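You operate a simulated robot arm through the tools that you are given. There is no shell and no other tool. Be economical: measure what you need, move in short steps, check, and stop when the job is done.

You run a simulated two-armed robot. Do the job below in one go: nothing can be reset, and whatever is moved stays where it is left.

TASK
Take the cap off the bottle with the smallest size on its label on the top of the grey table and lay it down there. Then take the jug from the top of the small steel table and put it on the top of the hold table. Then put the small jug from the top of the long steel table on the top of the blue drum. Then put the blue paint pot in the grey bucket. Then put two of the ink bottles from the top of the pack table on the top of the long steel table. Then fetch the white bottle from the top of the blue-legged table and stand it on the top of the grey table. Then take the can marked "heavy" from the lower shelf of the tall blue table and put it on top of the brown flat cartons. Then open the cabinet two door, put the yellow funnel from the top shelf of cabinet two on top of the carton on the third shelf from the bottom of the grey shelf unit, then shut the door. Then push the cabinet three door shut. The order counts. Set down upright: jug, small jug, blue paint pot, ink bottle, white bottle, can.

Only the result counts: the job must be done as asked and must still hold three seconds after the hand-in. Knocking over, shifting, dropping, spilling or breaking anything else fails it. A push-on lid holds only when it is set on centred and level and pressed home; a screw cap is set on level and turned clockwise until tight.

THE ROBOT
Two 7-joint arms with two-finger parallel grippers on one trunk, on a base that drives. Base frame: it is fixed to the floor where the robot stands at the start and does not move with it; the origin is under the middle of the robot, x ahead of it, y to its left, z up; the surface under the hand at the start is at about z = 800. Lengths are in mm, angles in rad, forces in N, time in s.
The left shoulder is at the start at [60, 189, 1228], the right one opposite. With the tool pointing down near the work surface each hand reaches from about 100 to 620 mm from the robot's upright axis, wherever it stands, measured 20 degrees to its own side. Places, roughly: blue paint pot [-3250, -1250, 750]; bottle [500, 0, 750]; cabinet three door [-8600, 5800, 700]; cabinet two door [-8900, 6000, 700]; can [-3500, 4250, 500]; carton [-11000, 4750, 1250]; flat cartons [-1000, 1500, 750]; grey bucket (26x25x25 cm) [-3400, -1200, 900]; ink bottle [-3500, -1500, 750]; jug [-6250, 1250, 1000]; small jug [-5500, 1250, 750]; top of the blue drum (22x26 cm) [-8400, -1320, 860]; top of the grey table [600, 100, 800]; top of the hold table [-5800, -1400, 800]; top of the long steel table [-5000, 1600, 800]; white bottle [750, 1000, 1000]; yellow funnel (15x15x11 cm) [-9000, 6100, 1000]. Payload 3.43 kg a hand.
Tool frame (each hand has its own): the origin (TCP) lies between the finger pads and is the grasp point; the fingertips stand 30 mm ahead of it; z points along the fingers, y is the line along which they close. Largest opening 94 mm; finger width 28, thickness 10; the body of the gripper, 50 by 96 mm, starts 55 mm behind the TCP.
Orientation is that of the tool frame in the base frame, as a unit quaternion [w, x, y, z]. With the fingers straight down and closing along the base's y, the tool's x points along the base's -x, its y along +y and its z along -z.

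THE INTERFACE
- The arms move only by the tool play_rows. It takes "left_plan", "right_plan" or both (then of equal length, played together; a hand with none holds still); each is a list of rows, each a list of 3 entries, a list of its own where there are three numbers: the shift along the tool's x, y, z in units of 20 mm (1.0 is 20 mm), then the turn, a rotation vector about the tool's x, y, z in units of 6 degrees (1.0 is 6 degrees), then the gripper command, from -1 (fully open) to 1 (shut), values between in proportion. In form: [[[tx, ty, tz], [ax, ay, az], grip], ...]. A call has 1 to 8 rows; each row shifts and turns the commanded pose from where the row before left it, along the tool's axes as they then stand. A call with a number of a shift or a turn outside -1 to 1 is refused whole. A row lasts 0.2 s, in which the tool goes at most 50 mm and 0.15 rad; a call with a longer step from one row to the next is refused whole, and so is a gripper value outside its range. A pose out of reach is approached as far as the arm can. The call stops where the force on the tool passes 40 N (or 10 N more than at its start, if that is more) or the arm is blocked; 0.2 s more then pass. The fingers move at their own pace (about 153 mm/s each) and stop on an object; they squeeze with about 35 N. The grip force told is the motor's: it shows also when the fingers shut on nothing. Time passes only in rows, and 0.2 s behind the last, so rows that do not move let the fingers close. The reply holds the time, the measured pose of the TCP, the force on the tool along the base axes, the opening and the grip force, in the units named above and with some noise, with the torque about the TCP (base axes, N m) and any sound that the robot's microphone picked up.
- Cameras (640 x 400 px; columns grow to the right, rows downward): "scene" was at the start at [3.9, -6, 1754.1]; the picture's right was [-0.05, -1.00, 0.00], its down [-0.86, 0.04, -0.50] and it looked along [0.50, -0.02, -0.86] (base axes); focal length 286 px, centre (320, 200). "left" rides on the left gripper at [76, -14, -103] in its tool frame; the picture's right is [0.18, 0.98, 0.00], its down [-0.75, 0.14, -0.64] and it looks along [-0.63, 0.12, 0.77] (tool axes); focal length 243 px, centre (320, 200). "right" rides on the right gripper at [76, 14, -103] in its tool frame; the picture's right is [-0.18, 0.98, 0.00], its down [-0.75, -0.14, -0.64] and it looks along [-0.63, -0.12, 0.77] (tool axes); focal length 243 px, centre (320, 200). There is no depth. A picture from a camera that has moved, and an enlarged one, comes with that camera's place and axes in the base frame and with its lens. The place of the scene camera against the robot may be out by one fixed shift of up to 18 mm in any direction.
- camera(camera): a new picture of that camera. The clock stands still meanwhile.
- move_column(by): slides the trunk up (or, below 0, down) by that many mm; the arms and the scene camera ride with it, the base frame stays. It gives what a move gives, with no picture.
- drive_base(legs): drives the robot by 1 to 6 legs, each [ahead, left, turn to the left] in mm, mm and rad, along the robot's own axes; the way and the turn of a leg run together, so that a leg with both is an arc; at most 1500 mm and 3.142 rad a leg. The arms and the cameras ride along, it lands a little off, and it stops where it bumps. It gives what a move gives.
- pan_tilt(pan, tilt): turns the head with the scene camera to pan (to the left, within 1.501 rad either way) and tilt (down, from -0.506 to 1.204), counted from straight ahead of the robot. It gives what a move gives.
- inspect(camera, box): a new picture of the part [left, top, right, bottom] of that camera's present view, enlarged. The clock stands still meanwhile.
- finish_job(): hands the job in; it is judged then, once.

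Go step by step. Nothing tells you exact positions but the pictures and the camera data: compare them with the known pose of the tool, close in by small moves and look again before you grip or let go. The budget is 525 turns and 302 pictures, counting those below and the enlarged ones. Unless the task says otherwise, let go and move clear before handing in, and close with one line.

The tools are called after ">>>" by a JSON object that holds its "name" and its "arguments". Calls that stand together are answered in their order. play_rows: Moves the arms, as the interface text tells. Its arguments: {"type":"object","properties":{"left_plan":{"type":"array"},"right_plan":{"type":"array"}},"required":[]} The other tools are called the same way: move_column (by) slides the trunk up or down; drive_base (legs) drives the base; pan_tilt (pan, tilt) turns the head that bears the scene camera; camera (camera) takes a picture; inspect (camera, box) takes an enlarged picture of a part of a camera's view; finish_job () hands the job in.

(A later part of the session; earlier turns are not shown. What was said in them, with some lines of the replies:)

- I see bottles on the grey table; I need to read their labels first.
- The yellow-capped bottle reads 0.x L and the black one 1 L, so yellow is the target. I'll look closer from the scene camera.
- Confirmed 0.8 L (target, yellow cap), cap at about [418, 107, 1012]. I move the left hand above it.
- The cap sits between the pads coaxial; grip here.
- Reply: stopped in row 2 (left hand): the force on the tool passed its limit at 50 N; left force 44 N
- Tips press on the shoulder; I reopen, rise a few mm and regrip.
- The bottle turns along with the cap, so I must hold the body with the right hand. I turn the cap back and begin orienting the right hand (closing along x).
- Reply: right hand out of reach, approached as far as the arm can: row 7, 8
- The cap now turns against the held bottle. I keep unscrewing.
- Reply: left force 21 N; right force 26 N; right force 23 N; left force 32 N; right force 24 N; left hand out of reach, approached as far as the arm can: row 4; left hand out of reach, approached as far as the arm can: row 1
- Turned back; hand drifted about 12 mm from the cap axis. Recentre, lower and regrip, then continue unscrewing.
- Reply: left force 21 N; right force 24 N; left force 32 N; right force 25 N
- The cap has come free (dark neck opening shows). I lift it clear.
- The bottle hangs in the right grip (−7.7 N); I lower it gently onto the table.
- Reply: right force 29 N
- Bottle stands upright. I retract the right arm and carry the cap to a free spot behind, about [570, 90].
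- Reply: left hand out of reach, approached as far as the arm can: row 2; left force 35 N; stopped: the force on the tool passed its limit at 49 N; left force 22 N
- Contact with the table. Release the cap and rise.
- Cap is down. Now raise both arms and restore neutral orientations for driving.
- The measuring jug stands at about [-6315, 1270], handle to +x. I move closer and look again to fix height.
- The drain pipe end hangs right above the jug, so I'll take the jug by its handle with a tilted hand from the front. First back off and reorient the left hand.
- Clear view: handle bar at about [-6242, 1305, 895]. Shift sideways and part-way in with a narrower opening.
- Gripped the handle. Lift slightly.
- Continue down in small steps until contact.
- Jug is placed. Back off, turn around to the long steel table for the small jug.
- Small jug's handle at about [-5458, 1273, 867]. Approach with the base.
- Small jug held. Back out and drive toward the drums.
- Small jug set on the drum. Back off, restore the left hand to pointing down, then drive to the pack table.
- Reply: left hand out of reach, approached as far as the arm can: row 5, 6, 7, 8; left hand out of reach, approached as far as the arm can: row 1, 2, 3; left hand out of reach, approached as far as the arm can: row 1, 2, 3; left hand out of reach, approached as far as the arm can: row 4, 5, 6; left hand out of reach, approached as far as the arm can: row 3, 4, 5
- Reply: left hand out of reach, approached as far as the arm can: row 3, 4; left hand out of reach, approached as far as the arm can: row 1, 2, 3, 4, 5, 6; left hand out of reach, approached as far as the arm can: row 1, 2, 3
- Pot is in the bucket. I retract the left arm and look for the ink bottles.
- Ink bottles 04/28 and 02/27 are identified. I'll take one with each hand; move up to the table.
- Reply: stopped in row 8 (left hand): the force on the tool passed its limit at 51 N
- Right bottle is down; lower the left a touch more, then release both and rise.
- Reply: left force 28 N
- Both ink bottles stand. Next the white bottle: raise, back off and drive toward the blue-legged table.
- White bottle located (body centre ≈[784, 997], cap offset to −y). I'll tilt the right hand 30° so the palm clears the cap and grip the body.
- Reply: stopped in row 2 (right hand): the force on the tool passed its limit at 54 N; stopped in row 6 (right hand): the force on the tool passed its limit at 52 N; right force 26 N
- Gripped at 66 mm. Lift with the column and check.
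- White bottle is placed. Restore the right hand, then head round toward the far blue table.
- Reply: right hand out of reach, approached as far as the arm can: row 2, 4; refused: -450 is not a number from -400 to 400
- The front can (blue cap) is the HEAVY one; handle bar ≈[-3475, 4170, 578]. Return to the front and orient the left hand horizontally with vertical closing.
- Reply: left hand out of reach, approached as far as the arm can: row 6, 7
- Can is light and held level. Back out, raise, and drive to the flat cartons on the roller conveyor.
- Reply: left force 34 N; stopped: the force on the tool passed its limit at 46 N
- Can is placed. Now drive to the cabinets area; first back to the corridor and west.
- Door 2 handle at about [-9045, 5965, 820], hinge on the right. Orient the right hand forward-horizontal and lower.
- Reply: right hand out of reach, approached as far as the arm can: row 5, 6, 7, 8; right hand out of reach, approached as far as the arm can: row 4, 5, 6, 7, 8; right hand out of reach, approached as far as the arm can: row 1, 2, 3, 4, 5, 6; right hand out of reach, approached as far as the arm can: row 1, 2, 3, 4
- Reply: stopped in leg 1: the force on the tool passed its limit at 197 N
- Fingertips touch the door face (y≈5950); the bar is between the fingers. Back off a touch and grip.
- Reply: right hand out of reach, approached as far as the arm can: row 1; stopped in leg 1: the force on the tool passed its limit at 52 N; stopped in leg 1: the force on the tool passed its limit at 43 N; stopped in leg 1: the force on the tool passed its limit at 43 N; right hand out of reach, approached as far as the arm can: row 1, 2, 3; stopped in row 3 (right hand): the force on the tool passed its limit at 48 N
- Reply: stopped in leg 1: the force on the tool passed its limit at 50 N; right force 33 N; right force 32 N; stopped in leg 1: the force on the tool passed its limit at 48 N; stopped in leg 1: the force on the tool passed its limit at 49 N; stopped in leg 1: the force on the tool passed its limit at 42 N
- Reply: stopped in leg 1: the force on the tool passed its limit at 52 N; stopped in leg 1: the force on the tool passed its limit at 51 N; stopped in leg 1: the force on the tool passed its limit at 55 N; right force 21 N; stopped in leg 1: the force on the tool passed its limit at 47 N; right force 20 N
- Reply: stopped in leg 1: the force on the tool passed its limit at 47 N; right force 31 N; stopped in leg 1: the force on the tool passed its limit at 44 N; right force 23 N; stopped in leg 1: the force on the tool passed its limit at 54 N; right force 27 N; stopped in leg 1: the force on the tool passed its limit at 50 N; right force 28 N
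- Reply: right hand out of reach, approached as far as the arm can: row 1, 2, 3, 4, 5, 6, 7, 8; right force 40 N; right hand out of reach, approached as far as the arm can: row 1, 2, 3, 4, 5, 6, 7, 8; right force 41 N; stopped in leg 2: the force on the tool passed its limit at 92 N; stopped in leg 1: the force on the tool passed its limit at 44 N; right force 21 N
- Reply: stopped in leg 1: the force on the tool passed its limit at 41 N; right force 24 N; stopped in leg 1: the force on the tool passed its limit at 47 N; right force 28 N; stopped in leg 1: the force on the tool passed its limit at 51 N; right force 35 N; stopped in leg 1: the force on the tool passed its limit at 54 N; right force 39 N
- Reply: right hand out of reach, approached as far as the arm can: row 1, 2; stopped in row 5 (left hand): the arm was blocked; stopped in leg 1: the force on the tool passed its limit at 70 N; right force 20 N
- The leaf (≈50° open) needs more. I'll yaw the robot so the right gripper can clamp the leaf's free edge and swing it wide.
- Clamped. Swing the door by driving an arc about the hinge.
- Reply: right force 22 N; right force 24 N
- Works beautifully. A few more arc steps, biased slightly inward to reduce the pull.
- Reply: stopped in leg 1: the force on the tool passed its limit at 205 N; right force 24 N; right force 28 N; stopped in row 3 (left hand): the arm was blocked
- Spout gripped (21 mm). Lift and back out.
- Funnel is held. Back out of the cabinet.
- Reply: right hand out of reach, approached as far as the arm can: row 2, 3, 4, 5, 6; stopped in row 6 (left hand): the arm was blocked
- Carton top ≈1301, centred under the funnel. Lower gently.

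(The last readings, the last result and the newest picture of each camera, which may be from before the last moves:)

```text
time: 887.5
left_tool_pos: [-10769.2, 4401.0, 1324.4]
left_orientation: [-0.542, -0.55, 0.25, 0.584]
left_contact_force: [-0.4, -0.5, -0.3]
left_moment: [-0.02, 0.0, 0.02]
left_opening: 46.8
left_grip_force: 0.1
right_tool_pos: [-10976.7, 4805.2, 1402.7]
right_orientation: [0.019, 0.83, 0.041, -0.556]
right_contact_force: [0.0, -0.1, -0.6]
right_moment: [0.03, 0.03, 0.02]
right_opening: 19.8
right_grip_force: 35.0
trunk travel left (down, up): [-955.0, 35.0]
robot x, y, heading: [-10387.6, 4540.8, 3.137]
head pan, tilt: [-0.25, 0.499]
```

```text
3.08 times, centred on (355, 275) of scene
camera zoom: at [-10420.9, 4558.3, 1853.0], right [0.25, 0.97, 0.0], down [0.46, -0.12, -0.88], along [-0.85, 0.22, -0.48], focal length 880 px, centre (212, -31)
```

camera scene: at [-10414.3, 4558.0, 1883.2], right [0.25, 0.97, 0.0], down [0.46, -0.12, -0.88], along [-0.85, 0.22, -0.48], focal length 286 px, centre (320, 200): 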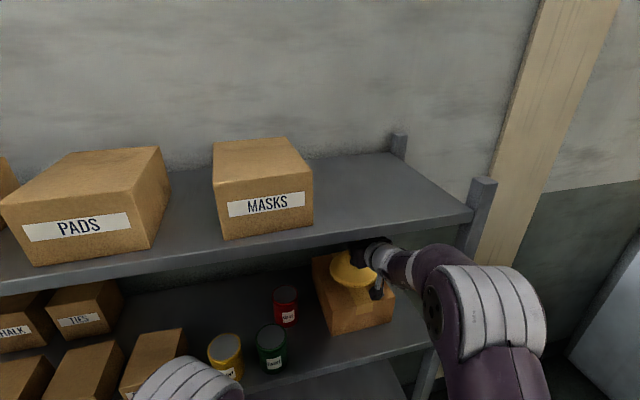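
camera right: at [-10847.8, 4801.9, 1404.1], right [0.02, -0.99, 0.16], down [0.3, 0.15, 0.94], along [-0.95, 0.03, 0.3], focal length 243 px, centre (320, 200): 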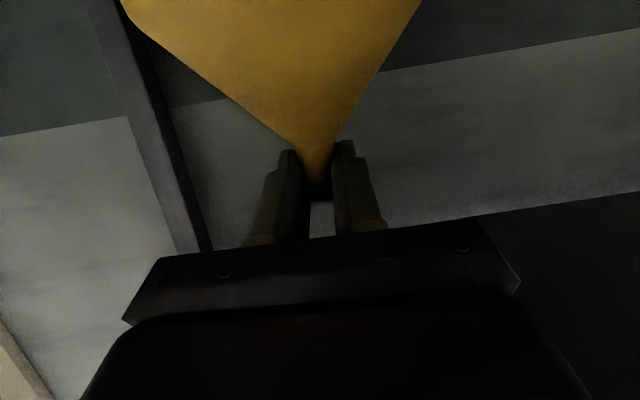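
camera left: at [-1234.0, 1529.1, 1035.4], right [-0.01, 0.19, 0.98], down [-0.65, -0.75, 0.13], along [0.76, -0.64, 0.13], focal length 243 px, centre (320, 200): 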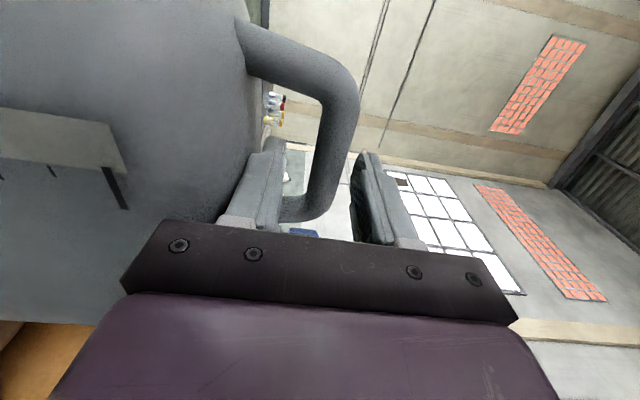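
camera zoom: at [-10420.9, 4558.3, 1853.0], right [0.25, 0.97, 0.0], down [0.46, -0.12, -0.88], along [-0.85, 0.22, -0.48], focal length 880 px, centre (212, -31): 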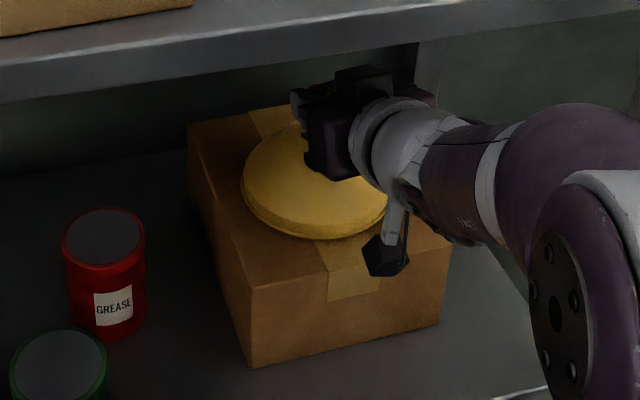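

>>> {"name": "move_column", "arguments": {"by": -5}}

>>> {"name": "move_column", "arguments": {"by": -5}}

>>> {"name": "move_column", "arguments": {"by": -5}}

```text
time: 888.1
left_tool_pos: [-10768.1, 4400.4, 1318.5]
left_orientation: [-0.541, -0.55, 0.251, 0.585]
left_contact_force: [-0.4, 0.4, 0.3]
left_moment: [-0.01, 0.02, -0.01]
left_opening: 46.8
left_grip_force: 0.0
right_tool_pos: [-10975.3, 4803.7, 1398.2]
right_orientation: [0.018, 0.83, 0.04, -0.557]
right_contact_force: [-0.3, -0.2, 4.7]
right_moment: [-0.12, 0.36, -0.01]
right_opening: 19.7
right_grip_force: 35.2
trunk travel left (down, up): [-950.0, 40.0]
robot x, y, heading: [-10388.1, 4539.5, 3.139]
head pan, tilt: [-0.25, 0.499]
```

```text
time: 888.6
left_tool_pos: [-10766.4, 4400.0, 1313.9]
left_orientation: [-0.542, -0.549, 0.25, 0.585]
left_contact_force: [-0.2, -0.6, -0.1]
left_moment: [0.0, 0.0, 0.02]
left_opening: 47.2
left_grip_force: 0.1
right_tool_pos: [-10972.6, 4804.7, 1396.4]
right_orientation: [0.017, 0.828, 0.04, -0.559]
right_contact_force: [1.9, 3.0, 19.2]
right_moment: [-0.12, 1.23, -0.12]
right_opening: 19.8
right_grip_force: 35.0
trunk travel left (down, up): [-945.0, 45.0]
robot x, y, heading: [-10389.7, 4538.4, 3.142]
head pan, tilt: [-0.25, 0.499]
```

```text
time: 889.1
left_tool_pos: [-10768.2, 4399.5, 1307.3]
left_orientation: [-0.541, -0.55, 0.249, 0.585]
left_contact_force: [0.2, 0.3, -0.7]
left_moment: [-0.02, 0.02, -0.02]
left_opening: 46.8
left_grip_force: 0.0
right_tool_pos: [-10978.0, 4805.1, 1397.2]
right_orientation: [0.018, 0.825, 0.041, -0.563]
right_contact_force: [-1.2, -0.8, 5.7]
right_moment: [0.02, -0.37, -0.06]
right_opening: 19.9
right_grip_force: 35.0
trunk travel left (down, up): [-940.0, 50.0]
robot x, y, heading: [-10388.7, 4540.1, 3.136]
head pan, tilt: [-0.25, 0.499]
stopped: the force on the tool passed its limit at 42 N (the readings are from after the stop); the commanded pose is now the measured one
```

Touchdown. Release and withdraw straight back.

>>> {"name": "play_rows", "arguments": {"right_plan": [[[0, 0, 0], [0, 0, 0], 0.6], [[0, 0, 0], [0, 0, 0], 0.2], [[0, 0, 0], [0, 0, 0], 0], [[0, 0, 0], [0, 0, 0], 0], [[0, 0, -0.5], [0, 0, 0], 0], [[0, 0, -0.9], [0, 0, 0], 0], [[0, 0, -0.9], [0, 0, 0], 0], [[0, 0, -0.9], [0, 0, 0], 0]]}}

>>> {"name": "drive_base", "arguments": {"legs": [[-95, 0, 0]]}}

>>> {"name": "inspect", "arguments": {"camera": "scene", "box": [270, 200, 430, 330]}}

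```text
time: 890.9
left_tool_pos: [-10768.3, 4401.6, 1308.8]
left_orientation: [-0.542, -0.551, 0.251, 0.584]
left_contact_force: [-0.8, 0.0, 0.1]
left_moment: [0.01, 0.02, 0.0]
left_opening: 46.9
left_grip_force: 0.1
right_tool_pos: [-10917.0, 4810.6, 1418.5]
right_orientation: [0.018, 0.826, 0.041, -0.562]
right_contact_force: [-0.2, -0.5, -0.4]
right_moment: [-0.01, -0.02, -0.02]
right_opening: 46.9
right_grip_force: 0.0
trunk travel left (down, up): [-940.0, 50.0]
robot x, y, heading: [-10390.5, 4536.0, 3.14]
head pan, tilt: [-0.25, 0.499]
```

```text
time: 892.0
left_tool_pos: [-10676.1, 4399.1, 1307.3]
left_orientation: [-0.543, -0.552, 0.25, 0.582]
left_contact_force: [-0.2, 0.4, -0.2]
left_moment: [0.01, 0.04, -0.02]
left_opening: 46.9
left_grip_force: 0.1
right_tool_pos: [-10827.0, 4808.7, 1415.9]
right_orientation: [0.02, 0.826, 0.043, -0.561]
right_contact_force: [-0.6, -0.3, 0.2]
right_moment: [-0.01, -0.03, -0.01]
right_opening: 47.1
right_grip_force: 0.1
trunk travel left (down, up): [-940.0, 50.0]
robot x, y, heading: [-10291.0, 4537.9, -3.145]
head pan, tilt: [-0.25, 0.499]
```

```text
3.08 times, centred on (350, 265) of scene
camera zoom: at [-10329.6, 4558.1, 1838.1], right [0.25, 0.97, 0.0], down [0.47, -0.12, -0.88], along [-0.85, 0.22, -0.48], focal length 880 px, centre (228, 0)
```

zoom: 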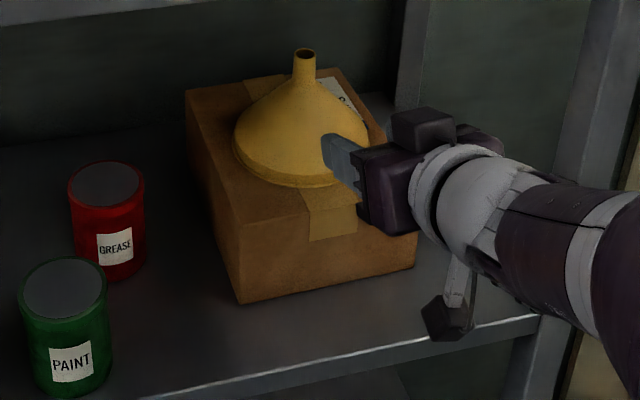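

>>> {"name": "play_rows", "arguments": {"right_plan": [[[0.33, 0.2, -0.93], [0, 0, 0], 0], [[0.33, 0.2, -0.93], [0, 0, 0], 0], [[0.33, 0.2, -0.93], [0, 0, 0], 0], [[0.33, 0.2, -0.93], [0, 0, 0], 0], [[0.33, 0.2, -0.93], [0, 0, 0], 0], [[0.33, 0.2, -0.93], [0, 0, 0], 0], [[0.33, 0.2, -0.93], [0, 0, 0], 0]]}}

>>> {"name": "drive_base", "arguments": {"legs": [[0, -700, 0], [0, 0, -1.57]]}}

>>> {"name": "move_column", "arguments": {"by": -380}}

```text
time: 893.6
left_tool_pos: [-10673.5, 4399.9, 1309.7]
left_orientation: [-0.542, -0.551, 0.251, 0.583]
left_contact_force: [0.2, 0.5, -0.4]
left_moment: [0.02, -0.02, -0.01]
left_opening: 47.2
left_grip_force: 0.1
right_tool_pos: [-10687.2, 4795.4, 1420.1]
right_orientation: [0.019, 0.826, 0.042, -0.561]
right_contact_force: [0.0, -0.5, 0.1]
right_moment: [0.0, 0.03, 0.03]
right_opening: 47.0
right_grip_force: 0.0
right hand out of reach, approached as far as the arm can: row 7
trunk travel left (down, up): [-940.0, 50.0]
robot x, y, heading: [-10293.6, 4540.2, -3.145]
head pan, tilt: [-0.25, 0.499]
```

```text
time: 901.2
left_tool_pos: [-10432.3, 5613.5, 1309.6]
left_orientation: [0.026, -0.215, 0.565, 0.796]
left_contact_force: [0.8, 0.7, 1.1]
left_moment: [-0.03, 0.02, 0.03]
left_opening: 46.9
left_grip_force: 0.1
right_tool_pos: [-10035.6, 5631.8, 1420.3]
right_orientation: [-0.381, 0.617, -0.551, -0.412]
right_contact_force: [0.4, 0.6, 0.0]
right_moment: [0.01, -0.01, -0.01]
right_opening: 46.8
right_grip_force: 0.0
trunk travel left (down, up): [-940.0, 50.0]
robot x, y, heading: [-10291.4, 5235.7, 1.581]
head pan, tilt: [-0.25, 0.499]
```

```text
time: 904.9
left_tool_pos: [-10431.2, 5615.0, 928.7]
left_orientation: [0.025, -0.215, 0.565, 0.797]
left_contact_force: [-0.1, -0.1, 0.6]
left_moment: [-0.03, 0.01, 0.0]
left_opening: 46.9
left_grip_force: 0.0
right_tool_pos: [-10035.3, 5632.7, 1040.6]
right_orientation: [-0.381, 0.617, -0.552, -0.412]
right_contact_force: [0.5, 0.4, 1.0]
right_moment: [-0.03, 0.0, 0.0]
right_opening: 47.0
right_grip_force: 0.0
trunk travel left (down, up): [-560.0, 430.0]
robot x, y, heading: [-10288.9, 5236.0, 1.577]
head pan, tilt: [-0.25, 0.499]
```

Funnel is on the carton. Now return to shut door 2: pass in front and get the right hand to the right side of the leaf.

>>> {"name": "play_rows", "arguments": {"right_plan": [[[0, 0, 0], [0, 0, 0], 1], [[0, 0, 0], [0, 0, 0], 1]]}}

>>> {"name": "drive_base", "arguments": {"legs": [[0, -930, 0], [-150, 0, 0], [0, -410, 0]]}}

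>>> {"name": "pan_tilt", "arguments": {"pan": -0.3, "tilt": 0.6}}

>>> {"name": "camera", "arguments": {"camera": "scene"}}

```text
time: 905.5
left_tool_pos: [-10431.8, 5614.8, 929.5]
left_orientation: [0.026, -0.214, 0.565, 0.796]
left_contact_force: [-0.5, 0.6, -0.3]
left_moment: [0.0, -0.03, 0.01]
left_opening: 47.0
left_grip_force: 0.1
right_tool_pos: [-10035.9, 5632.5, 1041.4]
right_orientation: [-0.381, 0.617, -0.552, -0.412]
right_contact_force: [-0.2, 0.0, 0.2]
right_moment: [0.01, -0.01, 0.0]
right_opening: 0.0
right_grip_force: 33.1
trunk travel left (down, up): [-560.0, 430.0]
robot x, y, heading: [-10291.3, 5233.9, 1.579]
head pan, tilt: [-0.25, 0.499]
```

```text
time: 913.5
left_tool_pos: [-9110.4, 5483.4, 929.2]
left_orientation: [0.018, -0.22, 0.563, 0.796]
left_contact_force: [0.3, 0.2, 0.1]
left_moment: [-0.01, 0.02, 0.01]
left_opening: 46.7
left_grip_force: 0.1
right_tool_pos: [-8714.2, 5508.9, 1041.6]
right_orientation: [-0.377, 0.622, -0.546, -0.416]
right_contact_force: [0.1, -0.7, -0.3]
right_moment: [0.01, 0.0, 0.02]
right_opening: 0.2
right_grip_force: 32.8
trunk travel left (down, up): [-560.0, 430.0]
robot x, y, heading: [-8961.8, 5105.9, 1.601]
head pan, tilt: [-0.25, 0.499]
```

```text
time: 914.1
left_tool_pos: [-9111.7, 5483.2, 928.9]
left_orientation: [0.018, -0.22, 0.563, 0.796]
left_contact_force: [-0.5, 0.2, 0.9]
left_moment: [-0.01, 0.0, -0.02]
left_opening: 47.4
left_grip_force: 0.1
right_tool_pos: [-8715.1, 5509.2, 1041.4]
right_orientation: [-0.377, 0.622, -0.546, -0.416]
right_contact_force: [0.3, 0.3, 0.0]
right_moment: [0.03, -0.02, 0.0]
right_opening: 0.1
right_grip_force: 33.1
trunk travel left (down, up): [-560.0, 430.0]
robot x, y, heading: [-8962.6, 5104.8, 1.597]
head pan, tilt: [-0.3, 0.6]
```

```text
35 pictures are left
camera scene: at [-8939.4, 5130.0, 1449.2], right [0.96, -0.27, 0.0], down [-0.15, -0.54, -0.83], along [0.22, 0.8, -0.56], focal length 286 px, centre (320, 200)
```

scene: 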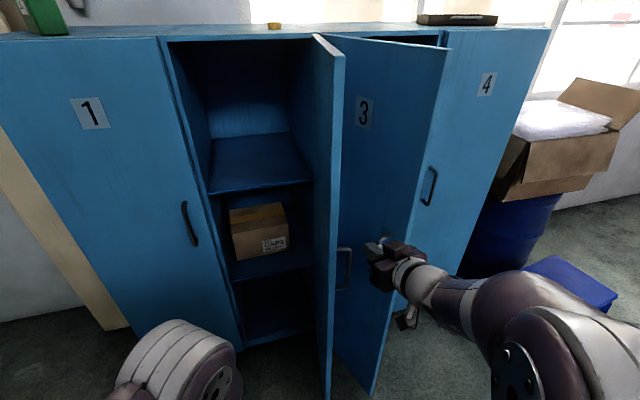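

>>> {"name": "drive_base", "arguments": {"legs": [[90, 0, 0], [0, 100, 0]]}}

>>> {"name": "drive_base", "arguments": {"legs": [[40, 100, 0]]}}

>>> {"name": "drive_base", "arguments": {"legs": [[70, 70, 0]]}}

>>> {"name": "camera", "arguments": {"camera": "scene"}}

```text
time: 916.0
left_tool_pos: [-9216.2, 5569.5, 928.4]
left_orientation: [0.018, -0.222, 0.563, 0.796]
left_contact_force: [0.4, -0.4, -0.5]
left_moment: [0.0, 0.01, -0.01]
left_opening: 46.8
left_grip_force: 0.1
right_tool_pos: [-8819.3, 5596.1, 1041.4]
right_orientation: [-0.377, 0.623, -0.544, -0.417]
right_contact_force: [0.1, -0.7, 0.3]
right_moment: [-0.02, -0.01, -0.05]
right_opening: 0.3
right_grip_force: 33.0
trunk travel left (down, up): [-560.0, 430.0]
robot x, y, heading: [-9065.5, 5193.3, 1.6]
head pan, tilt: [-0.3, 0.6]
```

```text
time: 917.1
left_tool_pos: [-9316.7, 5606.8, 928.7]
left_orientation: [0.016, -0.223, 0.563, 0.796]
left_contact_force: [-0.6, -0.1, -0.2]
left_moment: [0.02, -0.02, -0.05]
left_opening: 46.9
left_grip_force: 0.1
right_tool_pos: [-8919.3, 5636.1, 1040.7]
right_orientation: [-0.376, 0.624, -0.544, -0.417]
right_contact_force: [-0.5, -0.4, 0.8]
right_moment: [-0.02, -0.01, -0.03]
right_opening: 0.0
right_grip_force: 33.3
trunk travel left (down, up): [-560.0, 430.0]
robot x, y, heading: [-9163.7, 5230.9, 1.606]
head pan, tilt: [-0.3, 0.6]
```

```text
time: 918.3
left_tool_pos: [-9388.7, 5673.9, 928.1]
left_orientation: [0.016, -0.223, 0.562, 0.796]
left_contact_force: [0.1, 1.1, 0.2]
left_moment: [0.03, -0.01, -0.05]
left_opening: 46.9
left_grip_force: 0.0
right_tool_pos: [-8994.3, 5703.4, 1041.0]
right_orientation: [-0.376, 0.624, -0.543, -0.417]
right_contact_force: [0.5, -0.2, -0.4]
right_moment: [-0.01, -0.01, 0.02]
right_opening: 0.0
right_grip_force: 32.8
trunk travel left (down, up): [-560.0, 430.0]
robot x, y, heading: [-9234.3, 5301.1, 1.605]
head pan, tilt: [-0.3, 0.6]
```

```text
34 pictures are left
camera scene: at [-9215.3, 5323.4, 1449.2], right [0.96, -0.26, 0.0], down [-0.15, -0.55, -0.82], along [0.22, 0.8, -0.57], focal length 286 px, centre (320, 200)
```

scene: 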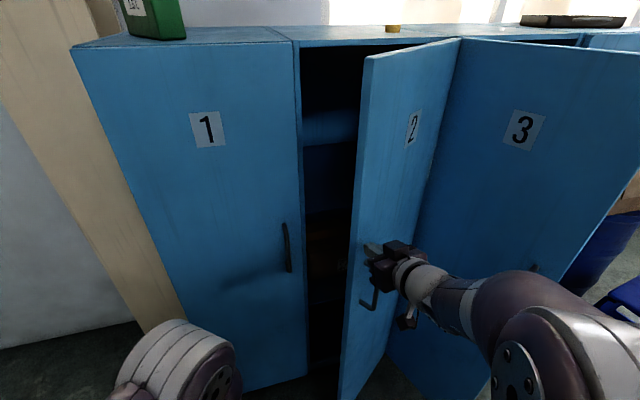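

>>> {"name": "drive_base", "arguments": {"legs": [[90, 10, 0]]}}

>>> {"name": "drive_base", "arguments": {"legs": [[90, 0, 0]]}}

>>> {"name": "camera", "arguments": {"camera": "scene"}}

```text
time: 919.4
left_tool_pos: [-9401.5, 5766.9, 929.3]
left_orientation: [0.015, -0.223, 0.563, 0.796]
left_contact_force: [-0.6, -0.2, -1.0]
left_moment: [-0.03, 0.01, -0.03]
left_opening: 47.2
left_grip_force: 0.1
right_tool_pos: [-9004.5, 5793.6, 1039.2]
right_orientation: [-0.375, 0.624, -0.544, -0.417]
right_contact_force: [-0.1, 0.5, -0.7]
right_moment: [0.0, -0.01, -0.02]
right_opening: 0.0
right_grip_force: 33.6
trunk travel left (down, up): [-560.0, 430.0]
robot x, y, heading: [-9249.7, 5389.3, 1.602]
head pan, tilt: [-0.3, 0.6]
```

```text
time: 920.5
left_tool_pos: [-9405.7, 5856.3, 928.8]
left_orientation: [0.015, -0.222, 0.563, 0.796]
left_contact_force: [-0.6, 0.7, -0.6]
left_moment: [0.0, 0.03, 0.01]
left_opening: 46.8
left_grip_force: 0.0
right_tool_pos: [-9010.0, 5886.4, 1038.0]
right_orientation: [-0.375, 0.625, -0.543, -0.418]
right_contact_force: [-0.3, -0.6, -0.4]
right_moment: [0.01, 0.02, -0.03]
right_opening: 0.0
right_grip_force: 33.2
trunk travel left (down, up): [-560.0, 430.0]
robot x, y, heading: [-9254.5, 5481.7, 1.611]
head pan, tilt: [-0.3, 0.6]
```

```text
33 pictures are left
camera scene: at [-9230.5, 5505.1, 1449.1], right [0.97, -0.26, 0.0], down [-0.15, -0.55, -0.82], along [0.22, 0.8, -0.57], focal length 286 px, centre (320, 200)
```

scene: 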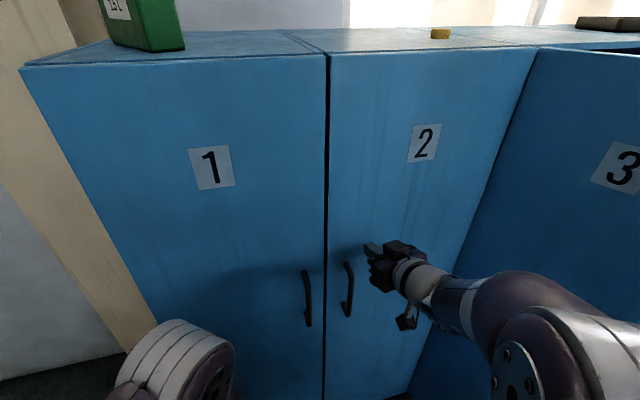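

>>> {"name": "drive_base", "arguments": {"legs": [[32, 0, 0]]}}

>>> {"name": "inspect", "arguments": {"camera": "scene", "box": [260, 20, 480, 180]}}

```text
time: 921.5
left_tool_pos: [-9405.8, 5886.7, 928.8]
left_orientation: [0.015, -0.224, 0.561, 0.796]
left_contact_force: [-0.1, -0.5, 0.0]
left_moment: [0.01, 0.03, 0.01]
left_opening: 47.1
left_grip_force: 0.0
right_tool_pos: [-9011.0, 5913.5, 1040.1]
right_orientation: [-0.377, 0.623, -0.544, -0.417]
right_contact_force: [-0.7, -0.3, -0.1]
right_moment: [-0.01, -0.02, -0.01]
right_opening: 0.1
right_grip_force: 33.3
trunk travel left (down, up): [-560.0, 430.0]
robot x, y, heading: [-9256.5, 5511.6, 1.602]
head pan, tilt: [-0.3, 0.6]
stopped in leg 1: the force on the tool passed its limit at 154 N (the readings are from after the stop); the commanded pose is now the measured one
```

```text
2.50 times, centred on (370, 100) of scene
camera zoom: at [-9231.7, 5534.8, 1449.2], right [0.97, -0.26, 0.0], down [-0.15, -0.55, -0.83], along [0.22, 0.8, -0.56], focal length 715 px, centre (195, 450)
```

zoom: 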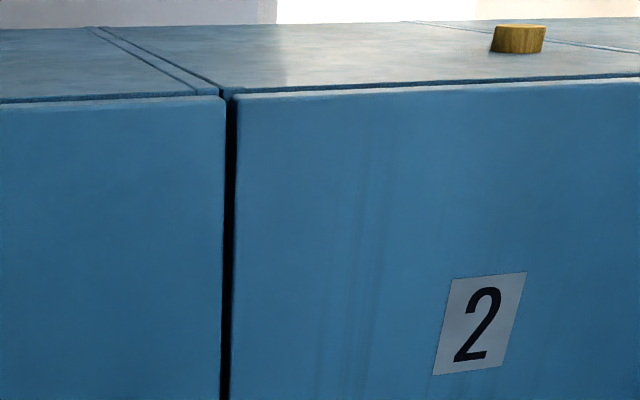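

Door 2 is flush shut. Now back off and swing to push door 3 shut.

>>> {"name": "drive_base", "arguments": {"legs": [[-320, 0, 0], [0, -400, -0.03]]}}

>>> {"name": "camera", "arguments": {"camera": "scene"}}

```text
time: 925.7
left_tool_pos: [-8981.2, 5578.5, 928.2]
left_orientation: [0.028, -0.214, 0.566, 0.796]
left_contact_force: [-0.7, -1.5, 0.5]
left_moment: [0.02, -0.05, 0.01]
left_opening: 47.0
left_grip_force: 0.0
right_tool_pos: [-8585.2, 5593.0, 1040.1]
right_orientation: [-0.382, 0.616, -0.553, -0.412]
right_contact_force: [-0.4, -1.2, 0.2]
right_moment: [0.0, -0.02, 0.0]
right_opening: 0.2
right_grip_force: 33.7
trunk travel left (down, up): [-560.0, 430.0]
robot x, y, heading: [-8842.9, 5200.2, 1.573]
head pan, tilt: [-0.3, 0.6]
```

```text
31 pictures are left
camera scene: at [-8817.7, 5220.8, 1449.2], right [0.96, -0.29, 0.0], down [-0.17, -0.54, -0.82], along [0.24, 0.79, -0.57], focal length 286 px, centre (320, 200)
```

scene: 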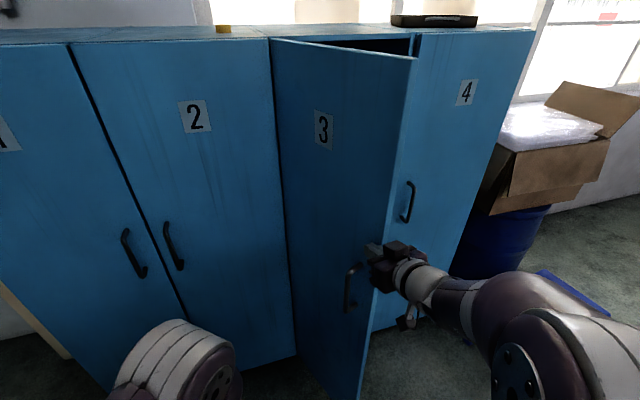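

>>> {"name": "drive_base", "arguments": {"legs": [[70, 0, 0]]}}

>>> {"name": "camera", "arguments": {"camera": "scene"}}

```text
time: 926.8
left_tool_pos: [-8981.5, 5639.1, 928.4]
left_orientation: [0.028, -0.215, 0.566, 0.796]
left_contact_force: [0.8, 0.5, -0.2]
left_moment: [0.01, -0.01, 0.02]
left_opening: 46.6
left_grip_force: 0.1
right_tool_pos: [-8583.9, 5653.8, 1039.7]
right_orientation: [-0.382, 0.613, -0.558, -0.409]
right_contact_force: [-0.4, -0.6, -1.1]
right_moment: [0.02, 0.0, 0.02]
right_opening: 0.0
right_grip_force: 33.2
trunk travel left (down, up): [-560.0, 430.0]
robot x, y, heading: [-8845.5, 5260.6, 1.574]
head pan, tilt: [-0.3, 0.6]
stopped in leg 1: the robot was blocked; the commanded pose is now the measured one
```

```text
30 pictures are left
camera scene: at [-8818.3, 5281.5, 1449.1], right [0.96, -0.29, 0.0], down [-0.17, -0.54, -0.82], along [0.24, 0.79, -0.57], focal length 286 px, centre (320, 200)
```

scene: 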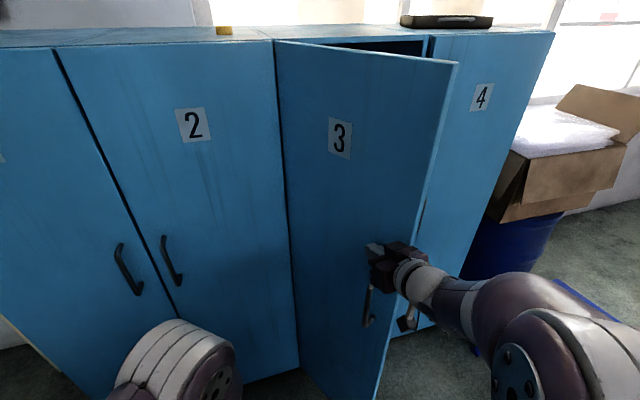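

>>> {"name": "drive_base", "arguments": {"legs": [[-10, 0, 0], [0, -70, 0]]}}

>>> {"name": "drive_base", "arguments": {"legs": [[60, -30, 0]]}}

>>> {"name": "camera", "arguments": {"camera": "scene"}}

```text
time: 928.2
left_tool_pos: [-8911.3, 5626.6, 929.9]
left_orientation: [0.027, -0.214, 0.565, 0.797]
left_contact_force: [0.7, 0.8, -1.0]
left_moment: [0.02, 0.0, 0.04]
left_opening: 47.0
left_grip_force: 0.0
right_tool_pos: [-8511.5, 5642.2, 1039.2]
right_orientation: [-0.382, 0.613, -0.557, -0.41]
right_contact_force: [-0.1, -0.1, -0.3]
right_moment: [0.01, 0.02, 0.05]
right_opening: 0.2
right_grip_force: 32.7
trunk travel left (down, up): [-560.0, 430.0]
robot x, y, heading: [-8771.8, 5245.8, 1.578]
head pan, tilt: [-0.3, 0.6]
```

```text
time: 929.2
left_tool_pos: [-8881.9, 5689.3, 928.2]
left_orientation: [0.026, -0.214, 0.565, 0.796]
left_contact_force: [-0.6, 0.7, 1.9]
left_moment: [0.01, 0.0, 0.04]
left_opening: 46.9
left_grip_force: 0.0
right_tool_pos: [-8483.0, 5703.9, 1037.7]
right_orientation: [-0.382, 0.613, -0.558, -0.409]
right_contact_force: [0.3, 0.4, -0.5]
right_moment: [-0.02, 0.03, 0.03]
right_opening: 0.0
right_grip_force: 33.0
trunk travel left (down, up): [-560.0, 430.0]
robot x, y, heading: [-8741.0, 5313.3, 1.575]
head pan, tilt: [-0.3, 0.6]
```

```text
29 pictures are left
camera scene: at [-8717.9, 5333.2, 1449.1], right [0.96, -0.29, 0.0], down [-0.17, -0.54, -0.82], along [0.24, 0.79, -0.57], focal length 286 px, centre (320, 200)
```

scene: 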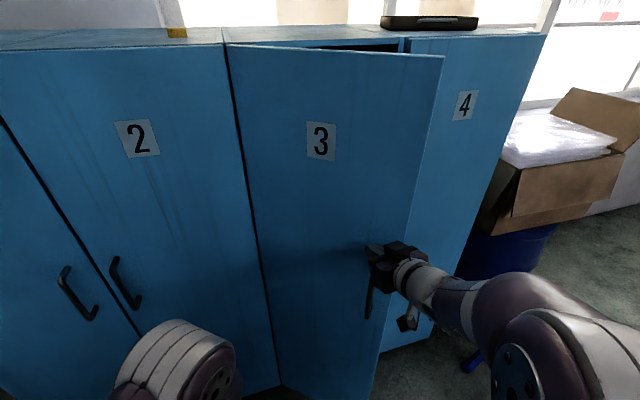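

>>> {"name": "drive_base", "arguments": {"legs": [[90, -20, 0]]}}

>>> {"name": "drive_base", "arguments": {"legs": [[90, -10, 0]]}}

>>> {"name": "camera", "arguments": {"camera": "scene"}}

```text
time: 930.3
left_tool_pos: [-8862.1, 5777.4, 928.2]
left_orientation: [0.028, -0.215, 0.566, 0.796]
left_contact_force: [-0.6, 0.5, -0.5]
left_moment: [0.0, -0.01, -0.01]
left_opening: 47.1
left_grip_force: 0.1
right_tool_pos: [-8463.2, 5792.7, 1039.5]
right_orientation: [-0.382, 0.613, -0.558, -0.409]
right_contact_force: [-0.5, 0.1, -0.9]
right_moment: [0.0, 0.01, 0.02]
right_opening: 0.0
right_grip_force: 33.3
trunk travel left (down, up): [-560.0, 430.0]
robot x, y, heading: [-8721.6, 5401.6, 1.572]
head pan, tilt: [-0.3, 0.6]
```

```text
time: 931.4
left_tool_pos: [-8852.3, 5867.2, 929.5]
left_orientation: [0.028, -0.214, 0.566, 0.796]
left_contact_force: [0.3, -0.2, 0.6]
left_moment: [-0.02, 0.01, 0.05]
left_opening: 46.7
left_grip_force: 0.1
right_tool_pos: [-8454.1, 5882.3, 1038.8]
right_orientation: [-0.382, 0.613, -0.558, -0.409]
right_contact_force: [0.2, 0.1, -0.2]
right_moment: [-0.01, 0.02, 0.02]
right_opening: 0.0
right_grip_force: 32.9
trunk travel left (down, up): [-560.0, 430.0]
robot x, y, heading: [-8712.3, 5485.3, 1.575]
head pan, tilt: [-0.3, 0.6]
```

```text
28 pictures are left
camera scene: at [-8689.5, 5511.6, 1449.1], right [0.96, -0.29, 0.0], down [-0.17, -0.54, -0.82], along [0.24, 0.79, -0.57], focal length 286 px, centre (320, 200)
```

scene: 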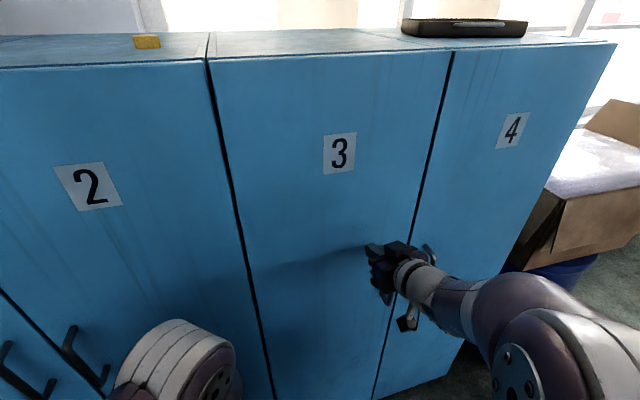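

Nearly closed; push the last bit to the stop.

>>> {"name": "drive_base", "arguments": {"legs": [[35, 0, 0]]}}

>>> {"name": "inspect", "arguments": {"camera": "scene", "box": [180, 20, 520, 250]}}

```text
time: 932.4
left_tool_pos: [-8852.3, 5901.8, 928.4]
left_orientation: [0.029, -0.215, 0.565, 0.796]
left_contact_force: [-0.4, 0.7, 0.2]
left_moment: [0.03, 0.01, 0.0]
left_opening: 47.2
left_grip_force: 0.1
right_tool_pos: [-8453.9, 5912.8, 1038.8]
right_orientation: [-0.383, 0.612, -0.558, -0.408]
right_contact_force: [0.1, 1.0, 0.0]
right_moment: [0.01, 0.03, 0.01]
right_opening: 0.1
right_grip_force: 32.9
trunk travel left (down, up): [-560.0, 430.0]
robot x, y, heading: [-8709.2, 5523.3, 1.573]
head pan, tilt: [-0.3, 0.6]
stopped in leg 1: the force on the tool passed its limit at 162 N (the readings are from after the stop); the commanded pose is now the measured one
```

```text
1.74 times, centred on (350, 135) of scene
camera zoom: at [-8689.7, 5543.7, 1449.2], right [0.96, -0.29, 0.0], down [-0.17, -0.54, -0.83], along [0.24, 0.79, -0.56], focal length 497 px, centre (268, 313)
```

zoom: 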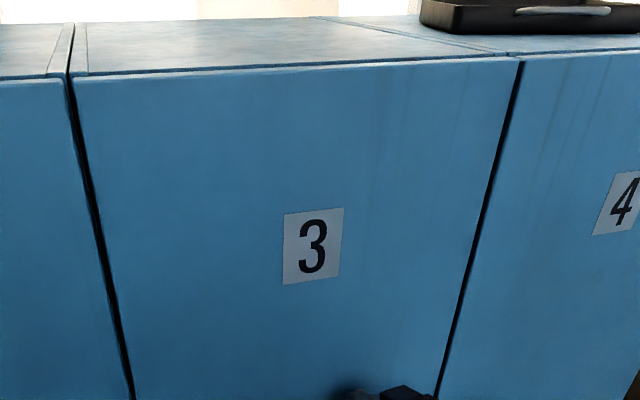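

>>> {"name": "drive_base", "arguments": {"legs": [[-280, 0, 0]]}}

>>> {"name": "camera", "arguments": {"camera": "scene"}}

```text
time: 934.4
left_tool_pos: [-8851.8, 5616.8, 929.3]
left_orientation: [0.029, -0.215, 0.565, 0.796]
left_contact_force: [-0.7, 0.9, 0.7]
left_moment: [-0.01, 0.0, 0.0]
left_opening: 47.2
left_grip_force: 0.1
right_tool_pos: [-8454.0, 5628.0, 1039.0]
right_orientation: [-0.382, 0.613, -0.559, -0.407]
right_contact_force: [-0.8, 0.1, -0.3]
right_moment: [0.01, 0.03, -0.02]
right_opening: 0.0
right_grip_force: 33.4
trunk travel left (down, up): [-560.0, 430.0]
robot x, y, heading: [-8710.5, 5241.1, 1.579]
head pan, tilt: [-0.3, 0.6]
```

```text
26 pictures are left
camera scene: at [-8689.0, 5258.3, 1449.2], right [0.96, -0.29, 0.0], down [-0.17, -0.54, -0.83], along [0.24, 0.79, -0.56], focal length 286 px, centre (320, 200)
```

scene: 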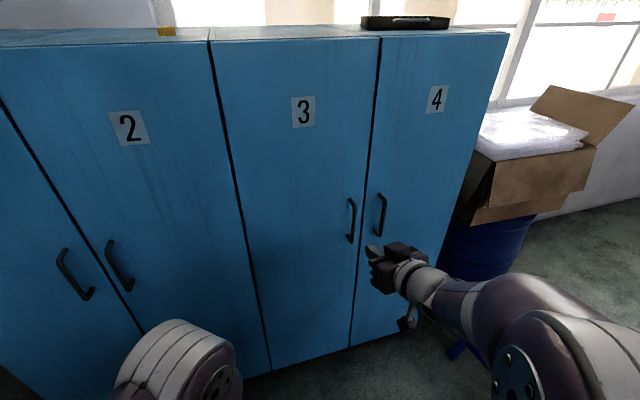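

Both doors are shut, every item is in its place, and the hands are clear, so I hand the job in.

>>> {"name": "finish_job", "arguments": {}}

```text
The job is handed in.
```

I did all nine steps in the order given and handed the job in. Each result looked right in the last picture I took of it; I did not go back to re-check the earlier places at the end.
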